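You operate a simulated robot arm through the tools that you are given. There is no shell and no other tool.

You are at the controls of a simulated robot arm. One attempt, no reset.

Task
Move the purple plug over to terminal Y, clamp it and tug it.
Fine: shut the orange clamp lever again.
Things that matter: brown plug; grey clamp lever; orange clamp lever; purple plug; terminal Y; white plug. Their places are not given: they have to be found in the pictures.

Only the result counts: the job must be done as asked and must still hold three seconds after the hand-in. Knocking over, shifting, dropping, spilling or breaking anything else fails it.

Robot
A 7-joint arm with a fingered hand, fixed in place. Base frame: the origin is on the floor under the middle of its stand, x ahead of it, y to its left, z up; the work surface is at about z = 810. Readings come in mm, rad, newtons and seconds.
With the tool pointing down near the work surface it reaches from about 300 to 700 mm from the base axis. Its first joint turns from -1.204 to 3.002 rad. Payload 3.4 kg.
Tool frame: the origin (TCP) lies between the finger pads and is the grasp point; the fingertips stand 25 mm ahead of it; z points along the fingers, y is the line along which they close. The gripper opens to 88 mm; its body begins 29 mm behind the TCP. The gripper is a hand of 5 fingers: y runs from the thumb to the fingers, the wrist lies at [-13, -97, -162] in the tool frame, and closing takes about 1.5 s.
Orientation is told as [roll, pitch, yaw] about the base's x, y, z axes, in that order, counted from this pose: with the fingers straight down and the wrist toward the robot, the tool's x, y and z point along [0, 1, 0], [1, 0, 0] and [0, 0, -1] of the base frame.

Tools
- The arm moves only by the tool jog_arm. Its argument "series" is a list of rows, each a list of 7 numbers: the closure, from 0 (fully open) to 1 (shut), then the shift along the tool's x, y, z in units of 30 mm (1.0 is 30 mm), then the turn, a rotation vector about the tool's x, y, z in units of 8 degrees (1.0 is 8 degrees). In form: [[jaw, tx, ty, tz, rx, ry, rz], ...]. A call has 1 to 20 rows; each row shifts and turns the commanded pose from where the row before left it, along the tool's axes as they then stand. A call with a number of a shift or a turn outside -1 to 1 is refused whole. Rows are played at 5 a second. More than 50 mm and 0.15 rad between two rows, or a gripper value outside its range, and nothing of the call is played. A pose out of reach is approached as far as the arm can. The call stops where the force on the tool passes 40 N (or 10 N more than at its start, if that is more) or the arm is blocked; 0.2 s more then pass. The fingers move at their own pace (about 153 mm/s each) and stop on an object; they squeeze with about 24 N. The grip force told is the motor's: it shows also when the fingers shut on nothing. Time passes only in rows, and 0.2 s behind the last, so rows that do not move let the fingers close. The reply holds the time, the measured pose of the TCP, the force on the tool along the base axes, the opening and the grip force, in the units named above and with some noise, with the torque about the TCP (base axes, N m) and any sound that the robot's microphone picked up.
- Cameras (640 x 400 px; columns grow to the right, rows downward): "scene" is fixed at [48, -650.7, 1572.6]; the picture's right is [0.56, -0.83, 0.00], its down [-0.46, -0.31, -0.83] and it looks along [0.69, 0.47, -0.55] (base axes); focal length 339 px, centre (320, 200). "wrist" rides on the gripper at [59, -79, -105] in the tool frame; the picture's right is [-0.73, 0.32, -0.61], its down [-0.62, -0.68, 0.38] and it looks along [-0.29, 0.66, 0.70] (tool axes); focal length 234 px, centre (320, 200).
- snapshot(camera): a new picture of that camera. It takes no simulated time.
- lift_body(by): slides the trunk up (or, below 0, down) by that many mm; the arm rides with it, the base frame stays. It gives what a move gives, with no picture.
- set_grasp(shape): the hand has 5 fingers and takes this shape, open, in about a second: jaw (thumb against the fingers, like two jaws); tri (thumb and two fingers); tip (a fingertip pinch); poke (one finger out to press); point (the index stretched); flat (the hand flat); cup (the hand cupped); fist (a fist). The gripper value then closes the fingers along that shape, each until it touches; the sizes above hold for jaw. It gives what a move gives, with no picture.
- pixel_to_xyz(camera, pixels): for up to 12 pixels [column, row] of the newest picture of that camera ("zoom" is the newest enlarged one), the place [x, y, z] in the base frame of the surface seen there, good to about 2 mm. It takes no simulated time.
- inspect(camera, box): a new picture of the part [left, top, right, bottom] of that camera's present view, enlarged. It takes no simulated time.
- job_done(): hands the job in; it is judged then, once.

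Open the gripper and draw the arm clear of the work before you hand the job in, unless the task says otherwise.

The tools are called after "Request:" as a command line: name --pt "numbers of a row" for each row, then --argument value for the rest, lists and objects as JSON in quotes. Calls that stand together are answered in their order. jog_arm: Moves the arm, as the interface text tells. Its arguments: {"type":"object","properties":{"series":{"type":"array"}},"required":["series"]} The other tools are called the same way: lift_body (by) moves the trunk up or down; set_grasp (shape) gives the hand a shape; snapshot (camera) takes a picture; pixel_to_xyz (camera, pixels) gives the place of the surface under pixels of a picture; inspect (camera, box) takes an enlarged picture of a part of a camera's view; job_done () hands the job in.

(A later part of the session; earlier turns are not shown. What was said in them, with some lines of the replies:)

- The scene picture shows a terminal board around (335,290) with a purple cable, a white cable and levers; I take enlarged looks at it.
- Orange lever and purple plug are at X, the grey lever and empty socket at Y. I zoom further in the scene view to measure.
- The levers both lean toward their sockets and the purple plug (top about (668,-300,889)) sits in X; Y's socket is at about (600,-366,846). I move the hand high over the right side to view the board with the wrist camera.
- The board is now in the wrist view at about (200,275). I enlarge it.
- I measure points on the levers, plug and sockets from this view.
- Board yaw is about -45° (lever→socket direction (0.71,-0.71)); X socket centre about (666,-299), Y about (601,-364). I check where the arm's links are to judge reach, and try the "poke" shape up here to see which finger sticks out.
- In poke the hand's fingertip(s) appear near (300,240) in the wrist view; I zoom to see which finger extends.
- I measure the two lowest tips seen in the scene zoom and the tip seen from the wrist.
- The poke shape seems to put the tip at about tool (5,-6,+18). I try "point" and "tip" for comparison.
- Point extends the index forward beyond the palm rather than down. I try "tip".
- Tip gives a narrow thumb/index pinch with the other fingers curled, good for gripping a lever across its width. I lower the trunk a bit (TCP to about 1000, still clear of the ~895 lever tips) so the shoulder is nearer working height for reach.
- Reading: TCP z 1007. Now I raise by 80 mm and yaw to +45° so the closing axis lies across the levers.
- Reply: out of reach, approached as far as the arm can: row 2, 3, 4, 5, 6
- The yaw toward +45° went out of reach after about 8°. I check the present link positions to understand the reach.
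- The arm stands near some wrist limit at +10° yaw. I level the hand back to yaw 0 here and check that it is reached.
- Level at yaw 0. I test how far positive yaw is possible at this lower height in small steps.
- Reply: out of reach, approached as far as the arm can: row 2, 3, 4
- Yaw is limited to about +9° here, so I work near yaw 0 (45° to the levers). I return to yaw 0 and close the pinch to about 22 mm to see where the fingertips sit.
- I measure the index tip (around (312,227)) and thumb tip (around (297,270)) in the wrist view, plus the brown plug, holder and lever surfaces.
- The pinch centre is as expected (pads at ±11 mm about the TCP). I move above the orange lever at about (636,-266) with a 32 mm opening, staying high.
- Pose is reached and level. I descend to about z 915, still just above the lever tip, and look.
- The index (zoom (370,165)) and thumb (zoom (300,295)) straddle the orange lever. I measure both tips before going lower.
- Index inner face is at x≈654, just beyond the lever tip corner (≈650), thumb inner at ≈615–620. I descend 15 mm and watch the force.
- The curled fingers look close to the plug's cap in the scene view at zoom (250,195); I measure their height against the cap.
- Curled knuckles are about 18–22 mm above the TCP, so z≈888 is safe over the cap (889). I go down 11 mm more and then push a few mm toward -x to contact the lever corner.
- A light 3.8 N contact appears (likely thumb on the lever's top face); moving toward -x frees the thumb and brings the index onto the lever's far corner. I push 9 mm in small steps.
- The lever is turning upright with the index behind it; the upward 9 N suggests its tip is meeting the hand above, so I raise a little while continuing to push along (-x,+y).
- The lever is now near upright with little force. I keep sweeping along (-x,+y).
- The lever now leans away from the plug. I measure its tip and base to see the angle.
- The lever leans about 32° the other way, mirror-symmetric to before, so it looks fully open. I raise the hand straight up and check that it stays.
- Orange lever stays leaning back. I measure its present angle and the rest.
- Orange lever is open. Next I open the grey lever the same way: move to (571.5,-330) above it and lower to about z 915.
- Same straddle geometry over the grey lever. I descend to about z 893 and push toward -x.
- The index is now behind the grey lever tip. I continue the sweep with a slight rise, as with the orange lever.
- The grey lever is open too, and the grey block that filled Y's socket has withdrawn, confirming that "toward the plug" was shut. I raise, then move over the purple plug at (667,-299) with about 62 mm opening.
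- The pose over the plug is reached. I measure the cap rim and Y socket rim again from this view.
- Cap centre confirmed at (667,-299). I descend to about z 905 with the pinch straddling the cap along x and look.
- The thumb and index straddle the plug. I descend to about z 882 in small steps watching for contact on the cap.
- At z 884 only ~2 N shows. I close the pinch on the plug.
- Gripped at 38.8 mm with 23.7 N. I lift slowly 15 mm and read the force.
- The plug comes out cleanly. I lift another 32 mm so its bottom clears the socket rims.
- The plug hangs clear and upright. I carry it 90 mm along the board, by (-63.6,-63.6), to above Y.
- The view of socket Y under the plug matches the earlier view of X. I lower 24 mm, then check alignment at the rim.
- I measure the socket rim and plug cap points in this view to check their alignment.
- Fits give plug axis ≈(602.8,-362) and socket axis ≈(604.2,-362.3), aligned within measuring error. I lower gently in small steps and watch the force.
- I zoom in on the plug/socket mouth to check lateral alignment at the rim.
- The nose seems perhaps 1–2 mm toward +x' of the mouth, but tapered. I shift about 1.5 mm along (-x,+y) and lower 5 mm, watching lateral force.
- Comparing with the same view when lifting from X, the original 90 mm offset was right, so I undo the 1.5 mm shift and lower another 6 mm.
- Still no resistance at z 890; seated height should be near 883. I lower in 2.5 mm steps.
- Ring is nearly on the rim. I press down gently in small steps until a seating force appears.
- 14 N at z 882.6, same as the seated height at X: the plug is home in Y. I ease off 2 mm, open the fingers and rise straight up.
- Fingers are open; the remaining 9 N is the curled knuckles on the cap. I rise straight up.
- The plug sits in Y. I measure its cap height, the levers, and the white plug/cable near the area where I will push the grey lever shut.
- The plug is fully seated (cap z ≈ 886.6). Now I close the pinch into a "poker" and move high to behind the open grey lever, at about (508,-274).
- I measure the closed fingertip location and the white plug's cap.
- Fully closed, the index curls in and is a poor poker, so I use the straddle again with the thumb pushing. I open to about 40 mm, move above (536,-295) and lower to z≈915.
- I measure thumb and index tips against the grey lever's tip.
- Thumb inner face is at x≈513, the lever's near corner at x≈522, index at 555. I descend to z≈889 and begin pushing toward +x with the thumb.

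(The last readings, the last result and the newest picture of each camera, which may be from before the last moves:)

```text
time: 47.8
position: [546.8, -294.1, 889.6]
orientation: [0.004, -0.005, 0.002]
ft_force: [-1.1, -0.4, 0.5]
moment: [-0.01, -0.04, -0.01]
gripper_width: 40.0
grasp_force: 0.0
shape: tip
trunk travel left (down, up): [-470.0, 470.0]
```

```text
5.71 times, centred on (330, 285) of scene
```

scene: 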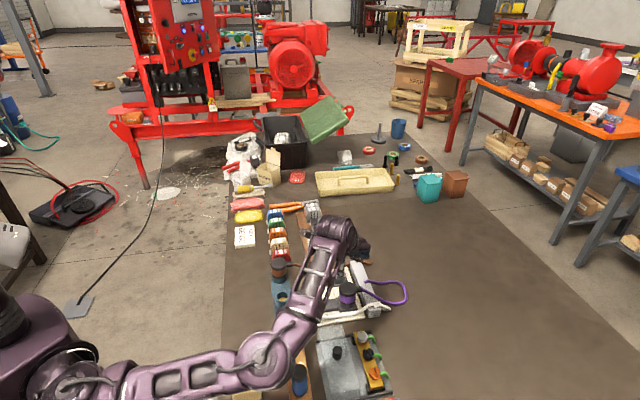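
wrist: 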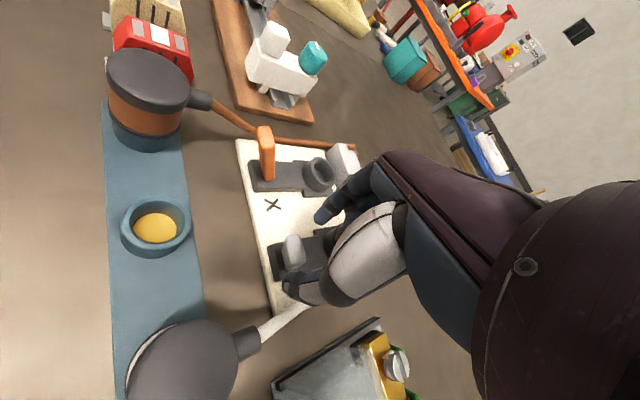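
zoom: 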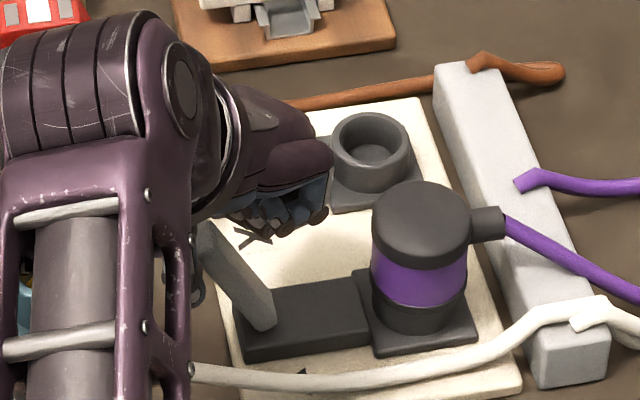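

The lever starts turning. I continue along (+x,-y) with a slight rise through the upright position.

Request:
jog_arm --pt "0.55 -0.1 0.15 -0.1 0 0 0" --pt "0.55 -0.13 0.17 -0.1 0 0 0" --pt "0.55 -0.15 0.17 -0.05 0 0 0" --pt "0.55 0 0 0 0 0 0"

Request:
inspect --camera "wrist" --box '[220, 170, 380, 300]'

Request:
inspect --camera "scene" --box '[280, 250, 380, 320]'

```text
time: 48.8
position: [561.9, -305.8, 897.1]
orientation: [0.002, -0.006, 0.002]
ft_force: [-0.3, 0.2, 0.0]
moment: [-0.01, 0.0, -0.03]
gripper_width: 40.2
grasp_force: 0.2
shape: tip
trunk travel left (down, up): [-470.0, 470.0]
```

```text
3.08 times, centred on (300, 235) of wrist
```

zoom: 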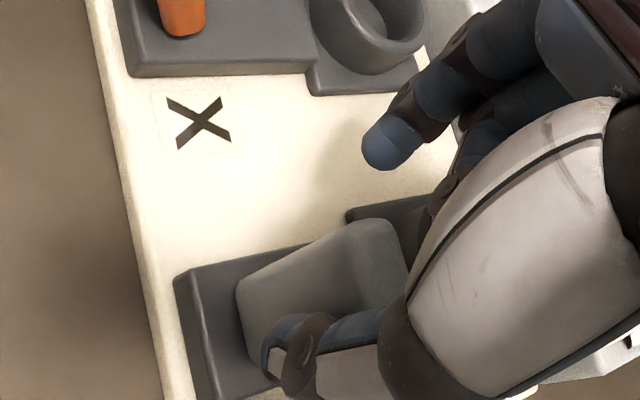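

```text
5.71 times, centred on (330, 285) of scene
```

zoom: 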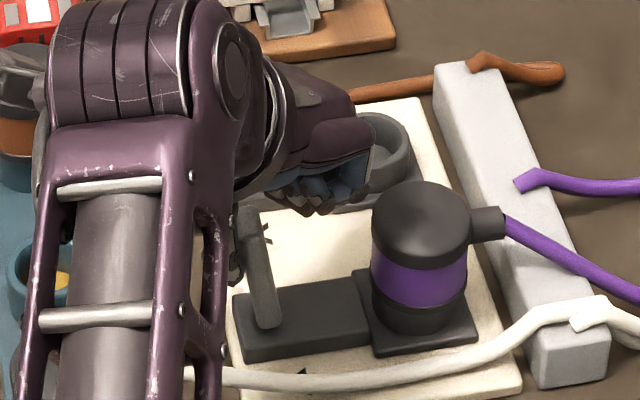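

The grey lever is nearly upright. I continue toward the plug another ~20 mm.

Request:
jog_arm --pt "0.55 -0.15 0.17 0 0 0 0" --pt "0.55 -0.15 0.17 0.05 0 0 0" --pt "0.55 -0.15 0.17 0.05 0 0 0" --pt "0.55 0 0 0 0 0 0"

Request:
inspect --camera "wrist" --box '[220, 170, 380, 300]'

Request:
inspect --camera "scene" --box '[280, 250, 380, 320]'

```text
time: 49.8
position: [578.1, -319.3, 893.6]
orientation: [0.003, -0.005, 0.002]
ft_force: [-0.3, -1.0, -0.5]
moment: [0.01, 0.0, 0.02]
gripper_width: 39.5
grasp_force: 0.1
shape: tip
trunk travel left (down, up): [-470.0, 470.0]
```

```text
3.08 times, centred on (300, 235) of wrist
```

zoom: 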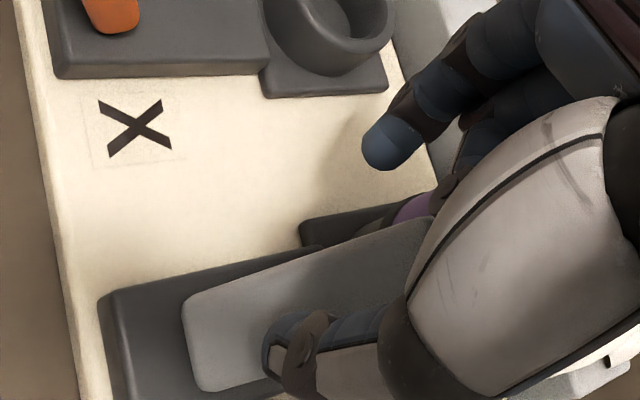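

```text
5.71 times, centred on (330, 285) of scene
```

zoom: 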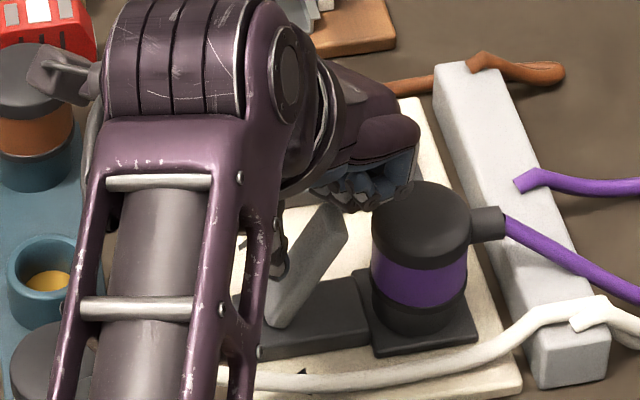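

The grey lever now leans to the plug as it did when shut. I measure its tip for comparison with the initial shut position (574–577,-330…-338,893).

Request:
pixel_to_xyz --camera "zoom" --pixels '[[328, 213], [338, 222], [343, 232], [275, 315], [280, 325], [268, 300], [420, 215], [330, 240]]'

```text
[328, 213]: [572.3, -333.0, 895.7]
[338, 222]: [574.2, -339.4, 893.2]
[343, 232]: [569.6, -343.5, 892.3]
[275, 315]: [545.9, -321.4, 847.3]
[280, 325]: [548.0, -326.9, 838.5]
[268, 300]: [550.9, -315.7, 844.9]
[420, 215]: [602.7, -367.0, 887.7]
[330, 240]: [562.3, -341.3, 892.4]
```

It seems essentially shut; to be sure I press it toward the plug a few mm more with the thumb, watching for the stop force.

Request:
jog_arm --pt "0.55 -0.08 0.08 0.1 0 0 0" --pt "0.55 -0.06 0.06 0.05 0 0 0" --pt "0.55 -0.05 0.05 0 0 0 0" --pt "0.55 0 0 0 0 0 0"

```text
time: 50.8
position: [582.2, -325.1, 890.1]
orientation: [0.003, -0.006, 0.002]
ft_force: [-0.4, 1.7, 1.3]
moment: [-0.02, 0.03, -0.05]
gripper_width: 40.3
grasp_force: 0.1
shape: tip
trunk travel left (down, up): [-470.0, 470.0]
```

Request:
jog_arm --pt "0.55 -0.05 0.06 0 0 0 0" --pt "0.55 -0.05 0.06 0 0 0 0" --pt "0.55 0 0 0 0 0 0"

Request:
inspect --camera "scene" --box '[300, 260, 380, 320]'

Request:
inspect --camera "wrist" --box '[220, 170, 380, 300]'

```text
time: 51.6
position: [587.0, -326.8, 890.4]
orientation: [0.005, -0.007, 0.002]
ft_force: [-2.7, 2.9, 1.6]
moment: [0.04, 0.09, -0.02]
gripper_width: 42.4
grasp_force: 0.1
shape: tip
trunk travel left (down, up): [-470.0, 470.0]
```

```text
6.67 times, centred on (340, 290) of scene
```

zoom: 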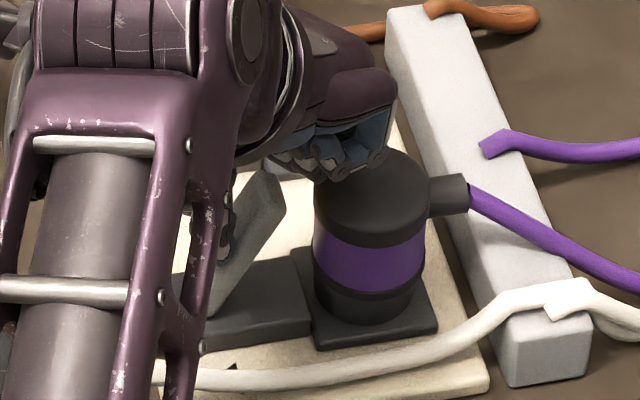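

```text
3.08 times, centred on (300, 235) of wrist
```

zoom: 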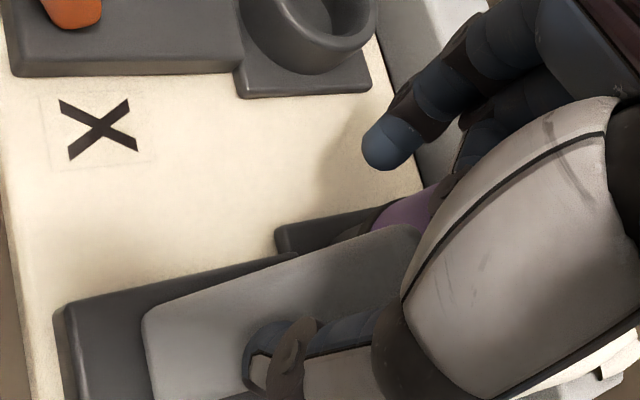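

The thumb is being deflected (width 42.4) with ~4 N, so the lever is against its stop. One more 3 mm press to be sure, then I measure.

Request:
jog_arm --pt "0.55 -0.05 0.06 0 0 0 0" --pt "0.55 -0.03 0.04 0 0 0 0" --pt "0.55 0 0 0 0 0 0"

Request:
inspect --camera "scene" --box '[300, 260, 380, 320]'

```text
time: 52.4
position: [589.9, -330.7, 889.7]
orientation: [0.001, -0.006, 0.002]
ft_force: [-4.5, 4.9, 1.6]
moment: [0.08, 0.15, -0.12]
gripper_width: 45.2
grasp_force: 0.0
shape: tip
trunk travel left (down, up): [-470.0, 470.0]
```

```text
6.67 times, centred on (340, 290) of scene
```

zoom: 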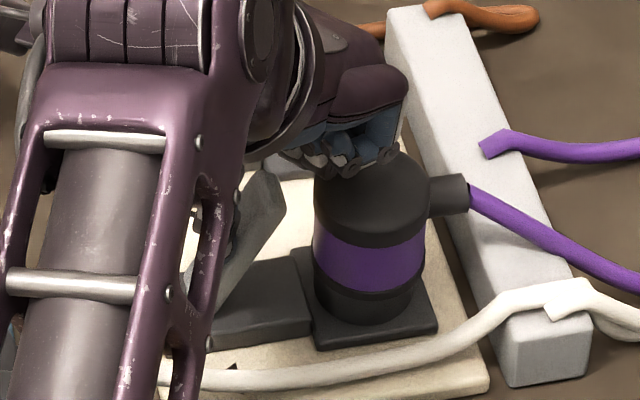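

The lever does not move further: it is at its shut stop. I back the thumb off, rise, and then go over the plug for the tug.

Request:
jog_arm --pt "0.55 0.15 -0.2 0 0 0 0" --pt "0.55 0.1 -0.1 -0.3 0 0 0" --pt "0.55 0 0 -0.9 0 0 0" --pt "0.55 0 0 -0.9 0 0 0" --pt "0.55 0 0 -0.9 0 0 0" --pt "0.55 0 0 0 0 0 0"

Request:
snapshot --camera "wrist"

Request:
inspect --camera "scene" --box '[300, 250, 380, 320]'

```text
time: 53.8
position: [582.8, -322.5, 982.0]
orientation: [0.003, -0.004, 0.002]
ft_force: [-0.5, -0.1, -0.9]
moment: [-0.03, -0.02, -0.01]
gripper_width: 39.8
grasp_force: 0.0
shape: tip
trunk travel left (down, up): [-470.0, 470.0]
```

```text
taken
```

wrist: 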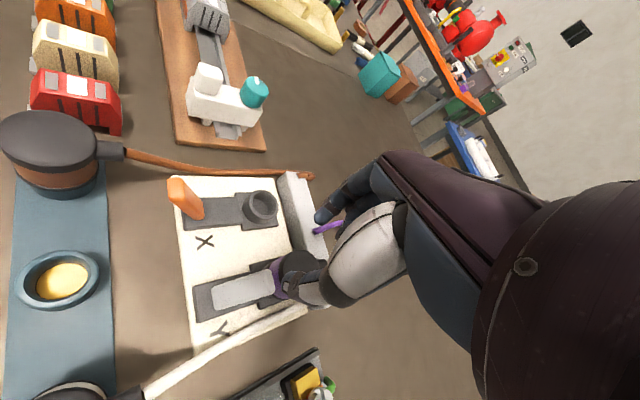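

```text
5.71 times, centred on (340, 285) of scene
```

zoom: 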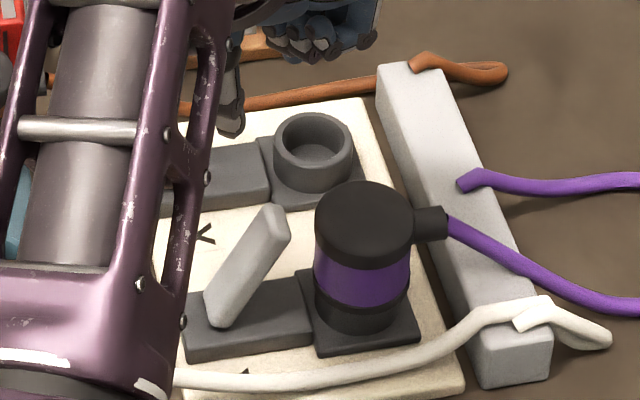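

The grey lever's pixels match its initial shut position. I move over the plug at Y (605,-364) with 62 mm opening and descend to about z 905.

Request:
jog_arm --pt "0.3 -0.7 0.37 0 0 0 0" --pt "0.3 -0.7 0.37 0 0 0 0" --pt "0.3 0 0 0.9 0 0 0" --pt "0.3 0 0 0.9 0 0 0" --pt "0.3 0 0 0.7 0 0 0" --pt "0.3 0 0 0 0 0 0"

Request:
inspect --camera "wrist" --box '[220, 170, 380, 320]'

Request:
inspect --camera "scene" --box '[310, 250, 390, 320]'

```text
time: 55.2
position: [605.2, -367.2, 904.1]
orientation: [0.003, -0.006, 0.002]
ft_force: [0.1, -0.2, 0.0]
moment: [0.0, -0.02, 0.03]
gripper_width: 61.3
grasp_force: 0.0
shape: tip
trunk travel left (down, up): [-470.0, 470.0]
```

```text
2.67 times, centred on (300, 245) of wrist
```

zoom: 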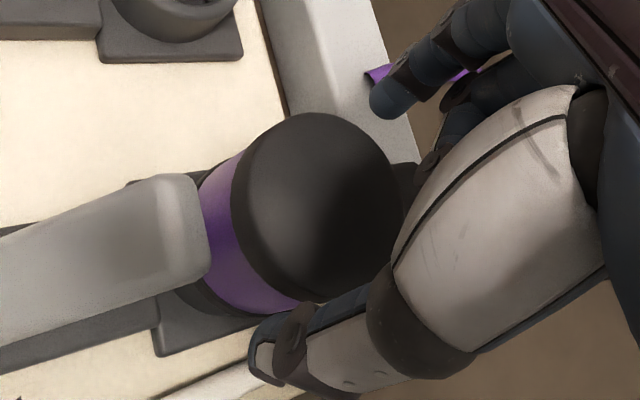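

```text
5.71 times, centred on (350, 285) of scene
```

zoom: 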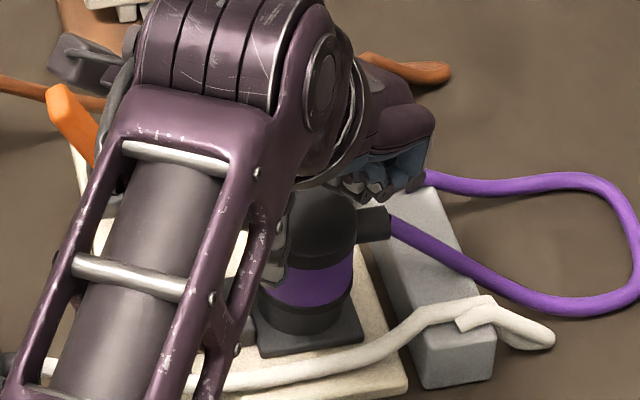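

Thumb passes beside the grey lever with a gap. I descend to z≈884 and close on the plug.

Request:
jog_arm --pt "0.3 0.05 0 0.3 0 0 0" --pt "0.3 0 0 0.3 0 0 0" --pt "0.3 0 0 0.07 0 0 0" --pt "0.3 0 0 0 0 0 0" --pt "0.6 0 0 0 0 0 0" --pt "1 0 0 0 0 0 0" --pt "1 0 0 0 0 0 0" --pt "1 0 0 0 0 0 0" --pt "1 0 0 0 0 0 0" --pt "1 0 0 0 0 0 0"

Request:
inspect --camera "scene" --box '[310, 250, 390, 320]'

Request:
inspect --camera "wrist" --box '[220, 170, 380, 320]'

```text
time: 57.4
position: [605.1, -363.9, 886.5]
orientation: [0.004, -0.006, 0.003]
ft_force: [0.3, 1.8, -0.7]
moment: [0.04, 0.02, 0.01]
gripper_width: 38.0
grasp_force: 23.7
shape: tip
trunk travel left (down, up): [-470.0, 470.0]
```

```text
5.71 times, centred on (350, 285) of scene
```

zoom: 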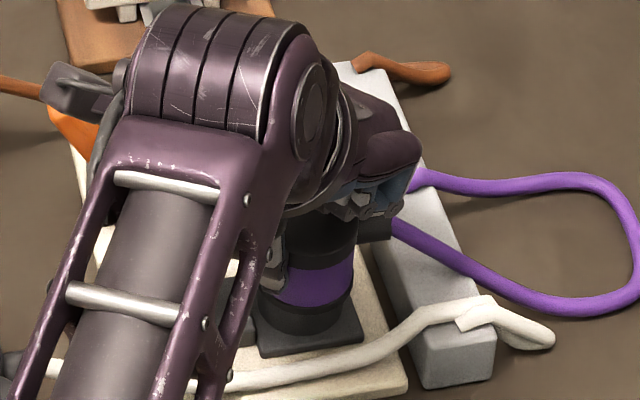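

```text
2.67 times, centred on (300, 245) of wrist
```

zoom: 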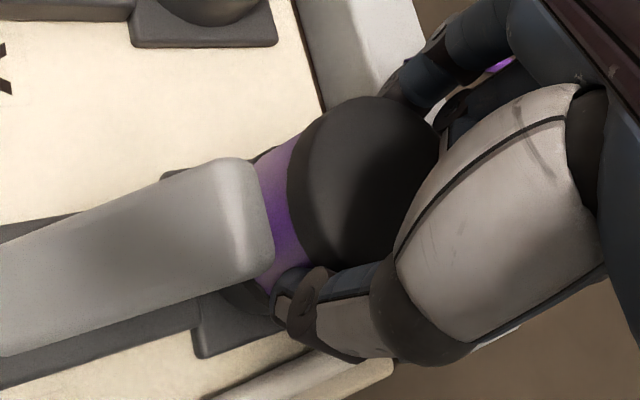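

Gripped (38.0 mm, 23.7 N). I tug upward gently, 1 mm at a time, and read the pull.

Request:
jog_arm --pt "1 0 0 -0.04 0 0 0" --pt "1 0 0 -0.04 0 0 0" --pt "1 0 0 0 0 0 0"

```text
time: 58.2
position: [605.1, -363.2, 886.9]
orientation: [0.004, -0.002, 0.002]
ft_force: [0.7, 1.4, -6.7]
moment: [0.03, -0.03, 0.0]
gripper_width: 37.7
grasp_force: 24.5
shape: tip
trunk travel left (down, up): [-470.0, 470.0]
```

The plug resists with ~6.7 N and does not move. I pull a little harder.

Request:
jog_arm --pt "1 0 0 -0.04 0 0 0" --pt "1 0 0 -0.04 0 0 0" --pt "1 0 0 0 0 0 0"

```text
time: 59.0
position: [605.6, -364.1, 888.3]
orientation: [0.003, -0.001, 0.003]
ft_force: [-1.6, 1.9, -12.7]
moment: [0.03, -0.02, 0.05]
gripper_width: 37.7
grasp_force: 24.2
shape: tip
trunk travel left (down, up): [-470.0, 470.0]
```

Request:
jog_arm --pt "1 0 0 -0.05 0 0 0" --pt "1 0 0 -0.05 0 0 0" --pt "1 0 0 0 0 0 0" --pt "1 0 0 0 0 0 0"

Request:
inspect --camera "scene" --box '[344, 280, 372, 312]'

```text
time: 60.0
position: [607.3, -364.5, 889.9]
orientation: [0.005, -0.002, 0.002]
ft_force: [-1.3, 0.7, -19.7]
moment: [0.06, 0.03, -0.01]
gripper_width: 36.9
grasp_force: 23.9
shape: tip
trunk travel left (down, up): [-470.0, 470.0]
```

```text
12.50 times, centred on (358, 296) of scene
```

zoom: 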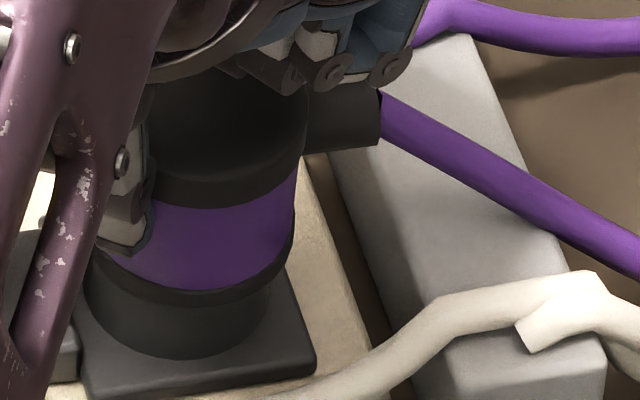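

The clamp holds a ~20 N tug. I relax the pull by lowering back the same 7.8 mm.

Request:
jog_arm --pt "1 0 0 0.1 0 0 0" --pt "1 0 0 0.1 0 0 0" --pt "1 0 0 0.06 0 0 0" --pt "1 0 0 0 0 0 0"

Request:
inspect --camera "scene" --box '[344, 280, 372, 312]'

```text
time: 61.0
position: [603.7, -362.3, 887.1]
orientation: [0.004, -0.012, 0.001]
ft_force: [3.1, -1.1, 7.8]
moment: [-0.03, -0.08, 0.01]
gripper_width: 37.9
grasp_force: 24.1
shape: tip
trunk travel left (down, up): [-470.0, 470.0]
```

```text
12.50 times, centred on (358, 296) of scene
```

zoom: 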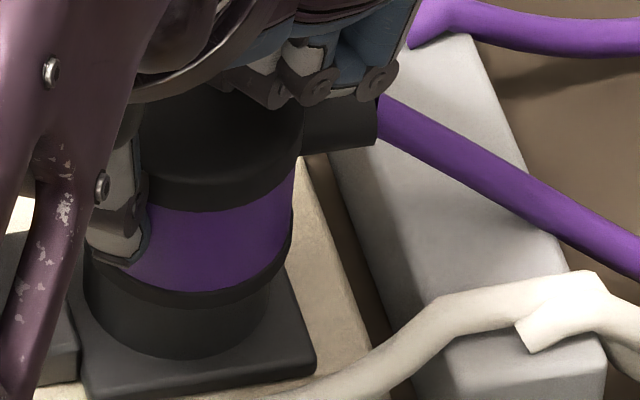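

The plug is still seated (slight 8 N downward now). I ease 1 mm, release and rise.

Request:
jog_arm --pt "1 0 0 -0.04 0 0 0" --pt "0.3 0 0 0 0 0 0" --pt "0.3 0 0 0 0 0 0" --pt "0.3 0 0 0 0 0 0" --pt "0.3 0 0 0 0 0 0" --pt "0.3 0 0 -0.4 0 0 0" --pt "0.3 0 0 -0.8 0 0 0" --pt "0.3 0 0 -0.9 0 0 0" --pt "0.3 0 0 -0.9 0 0 0" --pt "0.3 0 0 0 0 0 0"

Request:
snapshot --camera "wrist"

Request:
inspect --camera "scene" --box '[310, 250, 390, 320]'

```text
time: 63.2
position: [605.0, -363.5, 976.7]
orientation: [0.003, -0.005, 0.002]
ft_force: [-0.4, -0.5, 0.2]
moment: [0.0, 0.01, 0.0]
gripper_width: 61.1
grasp_force: 0.0
shape: tip
trunk travel left (down, up): [-470.0, 470.0]
```

```text
taken
```

wrist: 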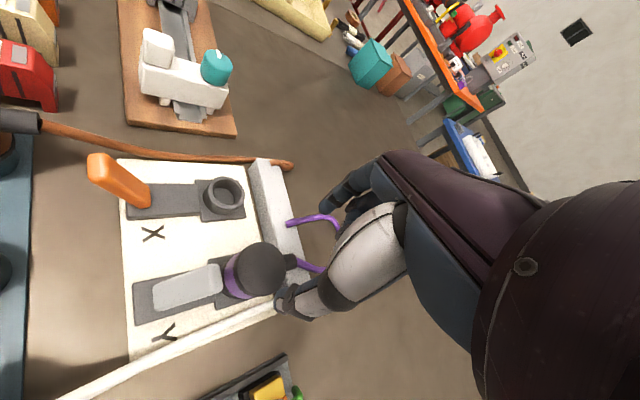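

```text
5.71 times, centred on (350, 285) of scene
```

zoom: 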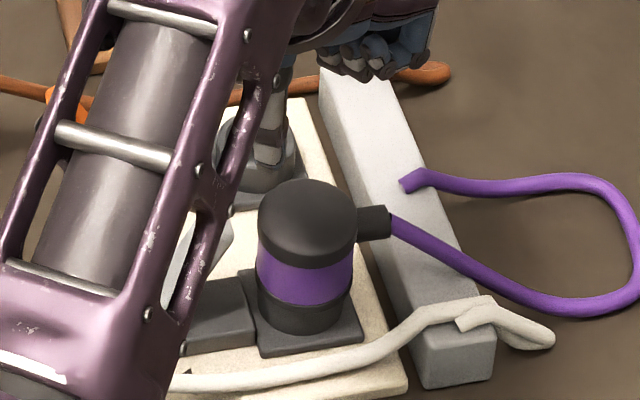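

I verify plug height and the brown cable's course near the orange lever before closing that lever.

Request:
pixel_to_xyz --camera "wrist" --pixels '[[255, 266], [262, 248], [215, 272], [160, 292], [60, 130], [100, 143], [150, 152], [200, 160], [100, 168], [105, 158], [140, 200], [225, 195]]'

```text
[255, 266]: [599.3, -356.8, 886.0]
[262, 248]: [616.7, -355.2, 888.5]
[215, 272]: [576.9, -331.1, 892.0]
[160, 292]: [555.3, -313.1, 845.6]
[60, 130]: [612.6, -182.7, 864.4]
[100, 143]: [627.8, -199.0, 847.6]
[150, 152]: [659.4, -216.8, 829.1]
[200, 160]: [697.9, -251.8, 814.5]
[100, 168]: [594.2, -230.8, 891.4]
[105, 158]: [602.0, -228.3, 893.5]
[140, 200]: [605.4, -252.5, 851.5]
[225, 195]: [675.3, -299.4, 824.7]
```

Plug is seated (cap ≈ 886–888) and the grey lever shut. Now I move over the open orange lever at (599.6,-231.4) with 40 mm opening and lower to z≈915.

Request:
jog_arm --pt "0.55 0.88 -0.036 0 0 0 0" --pt "0.55 0.88 -0.036 0 0 0 0" --pt "0.55 0.88 -0.036 0 0 0 0" --pt "0.55 0.88 -0.036 0 0 0 0" --pt "0.55 0.88 -0.036 0 0 0 0" --pt "0.55 0 0 0.9 0 0 0" --pt "0.55 0 0 0.9 0 0 0" --pt "0.55 0 0 0.15 0 0 0" --pt "0.55 0 0 0 0 0 0"

Request:
snapshot --camera "wrist"

Request:
inspect --camera "wrist" --box '[220, 170, 380, 300]'

Request:
inspect --camera "scene" --box '[280, 230, 380, 310]'

```text
time: 65.2
position: [596.3, -232.0, 915.6]
orientation: [0.002, -0.005, 0.002]
ft_force: [0.6, 0.2, -0.1]
moment: [0.0, -0.01, 0.0]
gripper_width: 39.9
grasp_force: 0.0
shape: tip
trunk travel left (down, up): [-470.0, 470.0]
```

```text
taken
```

wrist: 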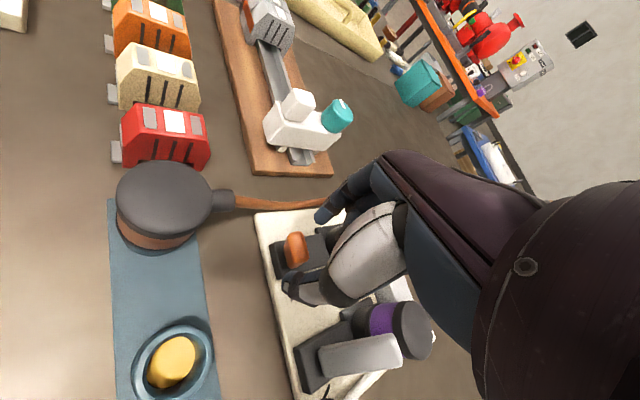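

```text
3.08 times, centred on (300, 235) of wrist
```

zoom: 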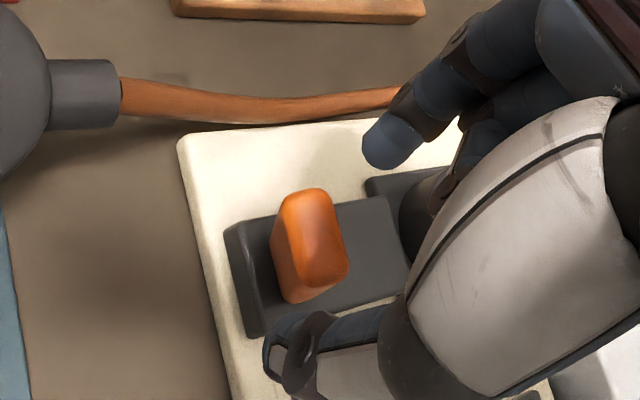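

```text
5.00 times, centred on (330, 270) of scene
```

zoom: 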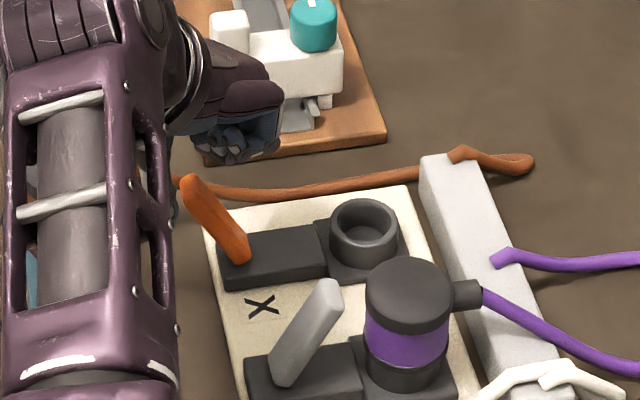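

Same straddle over the orange lever. I descend to z≈889, push toward +x, then along (+x,-y) through upright.

Request:
jog_arm --pt "0.55 0 0.05 0.4 0 0 0" --pt "0.55 0 0.05 0.4 0 0 0" --pt "0.55 0 0 0.1 0 0 0" --pt "0.55 0 0 0 0 0 0" --pt "0.55 0 0.15 0 0 0 0" --pt "0.55 0 0.15 0 0 0 0" --pt "0.55 0 0.15 0 0 0 0" --pt "0.55 -0.1 0.15 -0.1 0 0 0" --pt "0.55 -0.13 0.17 -0.1 0 0 0" --pt "0.55 -0.15 0.17 -0.05 0 0 0" --pt "0.55 0 0 0 0 0 0"

Request:
inspect --camera "wrist" --box '[220, 170, 380, 300]'

Request:
inspect --camera "scene" --box '[280, 230, 380, 310]'

```text
time: 67.6
position: [630.3, -241.6, 897.9]
orientation: [0.003, -0.006, 0.003]
ft_force: [-0.2, -0.2, 0.1]
moment: [0.01, 0.03, 0.0]
gripper_width: 40.2
grasp_force: 0.0
shape: tip
trunk travel left (down, up): [-470.0, 470.0]
```

```text
3.08 times, centred on (300, 235) of wrist
```

zoom: 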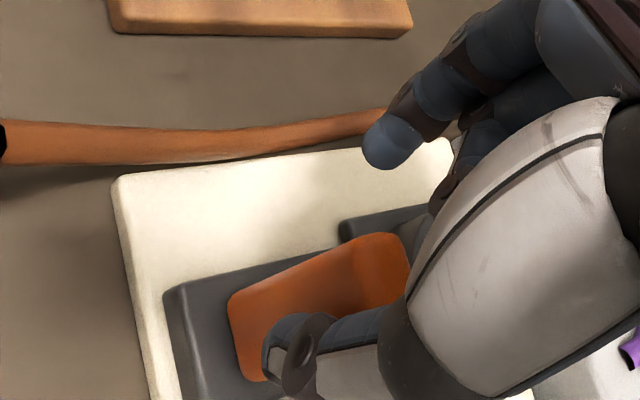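

```text
5.00 times, centred on (330, 270) of scene
```

zoom: 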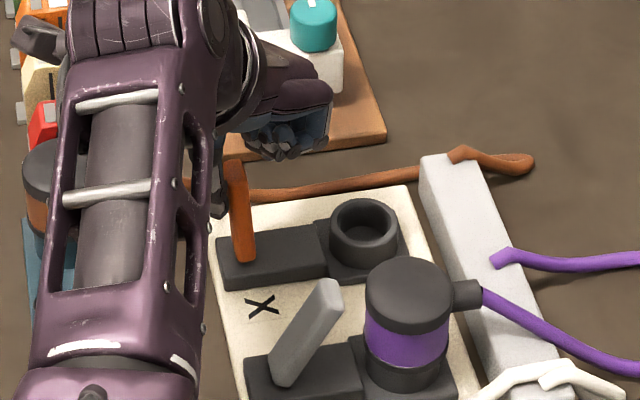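

The orange lever is upright. I keep pushing toward the X socket.

Request:
jog_arm --pt "0.55 -0.17 0.15 0 0 0 0" --pt "0.55 -0.17 0.15 0.05 0 0 0" --pt "0.55 -0.17 0.15 0.05 0 0 0" --pt "0.55 0 0 0 0 0 0"

Request:
inspect --camera "scene" --box '[280, 230, 380, 310]'

```text
time: 68.6
position: [644.5, -260.3, 893.7]
orientation: [0.003, -0.006, 0.002]
ft_force: [0.6, 0.0, -0.2]
moment: [0.02, -0.02, 0.01]
gripper_width: 39.9
grasp_force: 0.1
shape: tip
trunk travel left (down, up): [-470.0, 470.0]
```

```text
5.00 times, centred on (330, 270) of scene
```

zoom: 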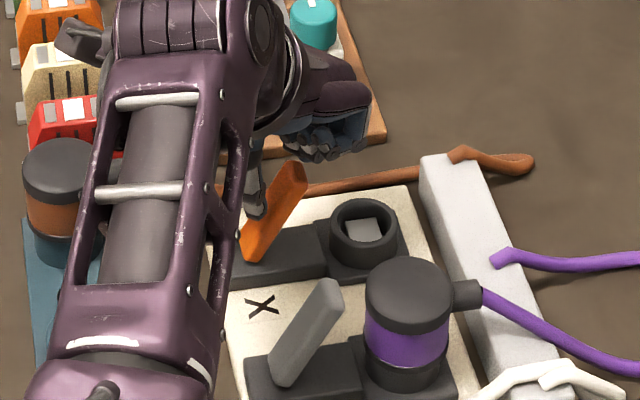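

The block has reappeared in socket X and the orange lever leans as initially. I press it a bit more against its stop.

Request:
jog_arm --pt "0.55 -0.08 0.08 0.1 0 0 0" --pt "0.55 -0.06 0.06 0.03 0 0 0" --pt "0.55 -0.05 0.05 0 0 0 0" --pt "0.55 -0.05 0.05 0 0 0 0" --pt "0.55 0 0 0 0 0 0"

```text
time: 69.8
position: [650.8, -264.3, 893.1]
orientation: [0.003, -0.006, 0.004]
ft_force: [-3.0, 2.2, 1.6]
moment: [0.05, 0.12, -0.06]
gripper_width: 42.2
grasp_force: 0.1
shape: tip
trunk travel left (down, up): [-470.0, 470.0]
```

Thumb deflects (42.2 mm, ~4 N): the lever is on its stop. A last 2.5 mm press, then back off and rise well clear.

Request:
jog_arm --pt "0.55 -0.06 0.06 0 0 0 0" --pt "0.55 0 0 0 0 0 0" --pt "0.55 0.15 -0.2 0 0 0 0" --pt "0.55 0.12 -0.15 -0.3 0 0 0" --pt "0.55 0 0 -0.9 0 0 0" --pt "0.55 0 0 -0.9 0 0 0" --pt "0.55 0 0 -0.9 0 0 0" --pt "0.55 0 0 0 0 0 0"

Request:
snapshot --camera "wrist"

Request:
inspect --camera "scene" --box '[280, 230, 400, 330]'

```text
time: 71.6
position: [641.4, -259.4, 981.8]
orientation: [0.003, -0.006, 0.003]
ft_force: [-0.9, -0.4, -0.4]
moment: [0.01, -0.01, 0.02]
gripper_width: 40.0
grasp_force: 0.0
shape: tip
trunk travel left (down, up): [-470.0, 470.0]
```

```text
taken
```

wrist: 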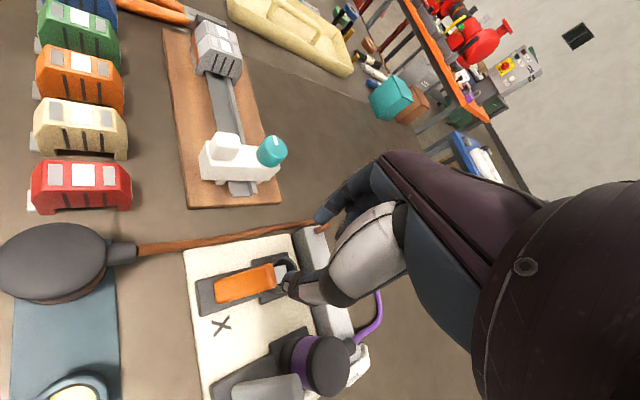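

```text
4.00 times, centred on (340, 280) of scene
```

zoom: 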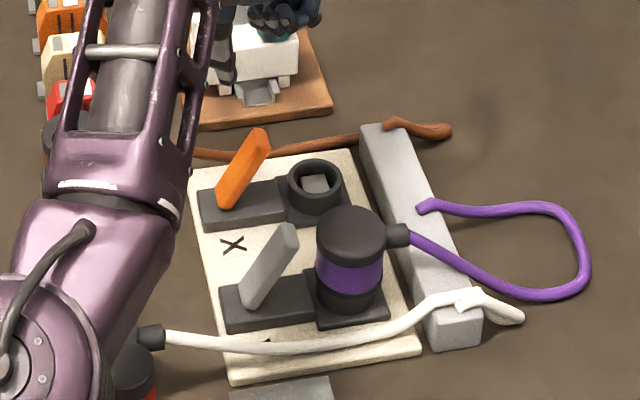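

Both levers are shut, the purple plug sits in Y and socket X is blocked again. I raise the trunk to draw the arm clear.

Request:
lift_body --by 180

Request:
jog_arm --pt "0 0.9 -0.3 0 0 0 0" --pt "0 0.9 -0.3 0 0 0 0" --pt "0 0.9 -0.3 0 0 0 0" --pt "0 0.9 -0.3 0 0 0 0" --pt "0 0.9 -0.3 0 0 0 0" --pt "0 0.9 -0.3 0 0 0 0" --pt "0 0 0 0 0 0 0"

Request:
snapshot --camera "scene"

Request:
inspect --camera "scene" --box '[260, 240, 420, 340]'

```text
time: 73.6
position: [641.9, -260.1, 1162.6]
orientation: [0.004, -0.005, 0.002]
ft_force: [0.0, 0.1, 0.3]
moment: [-0.04, 0.0, 0.02]
gripper_width: 39.7
grasp_force: 0.0
shape: tip
trunk travel left (down, up): [-650.0, 290.0]
```

```text
time: 75.2
position: [586.4, -99.8, 1163.5]
orientation: [0.005, -0.004, 0.001]
ft_force: [-0.2, 0.3, -0.2]
moment: [0.03, 0.0, -0.01]
gripper_width: 87.9
grasp_force: 0.1
shape: tip
trunk travel left (down, up): [-650.0, 290.0]
```

```text
taken
```

scene: 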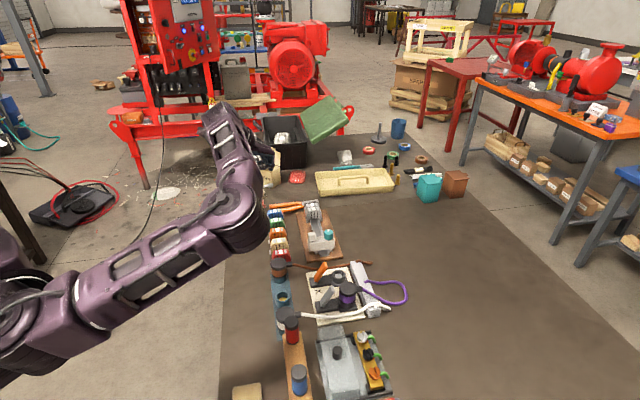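

```text
4.00 times, centred on (340, 290) of scene
```

zoom: 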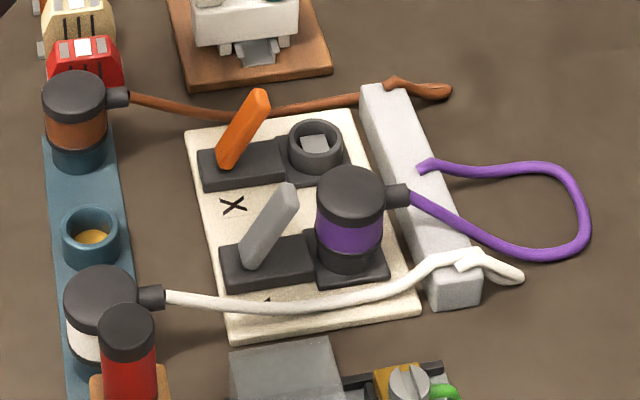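

The picture matches the start for everything else: both levers at their shut pixels, brown and white plugs unmoved, the purple plug in Y after holding a ~20 N tug. The hand is open and clear, so I hand the job in.

Request:
job_done

```text
The job is handed in.
```

The purple plug is now in terminal Y, clamped by the grey lever. It held a tug of about 20 N without coming loose. The job has been handed in, but I haven't seen the verdict.

- **Levers:** Both started shut, so I opened orange and grey before moving the plug. Afterwards I shut grey, did the tug, then shut orange against its stop. The clamp block is back in the empty X socket.
- **Seating:** In Y the plug's cap stands at about z 886–888, level with where it sat in X (about 887), both before and after the tug.
- **Everything else:** In the last scene picture the brown and white plugs and their cables look unmoved.
- **Arm:** The hand is open and drawn well clear of the board.
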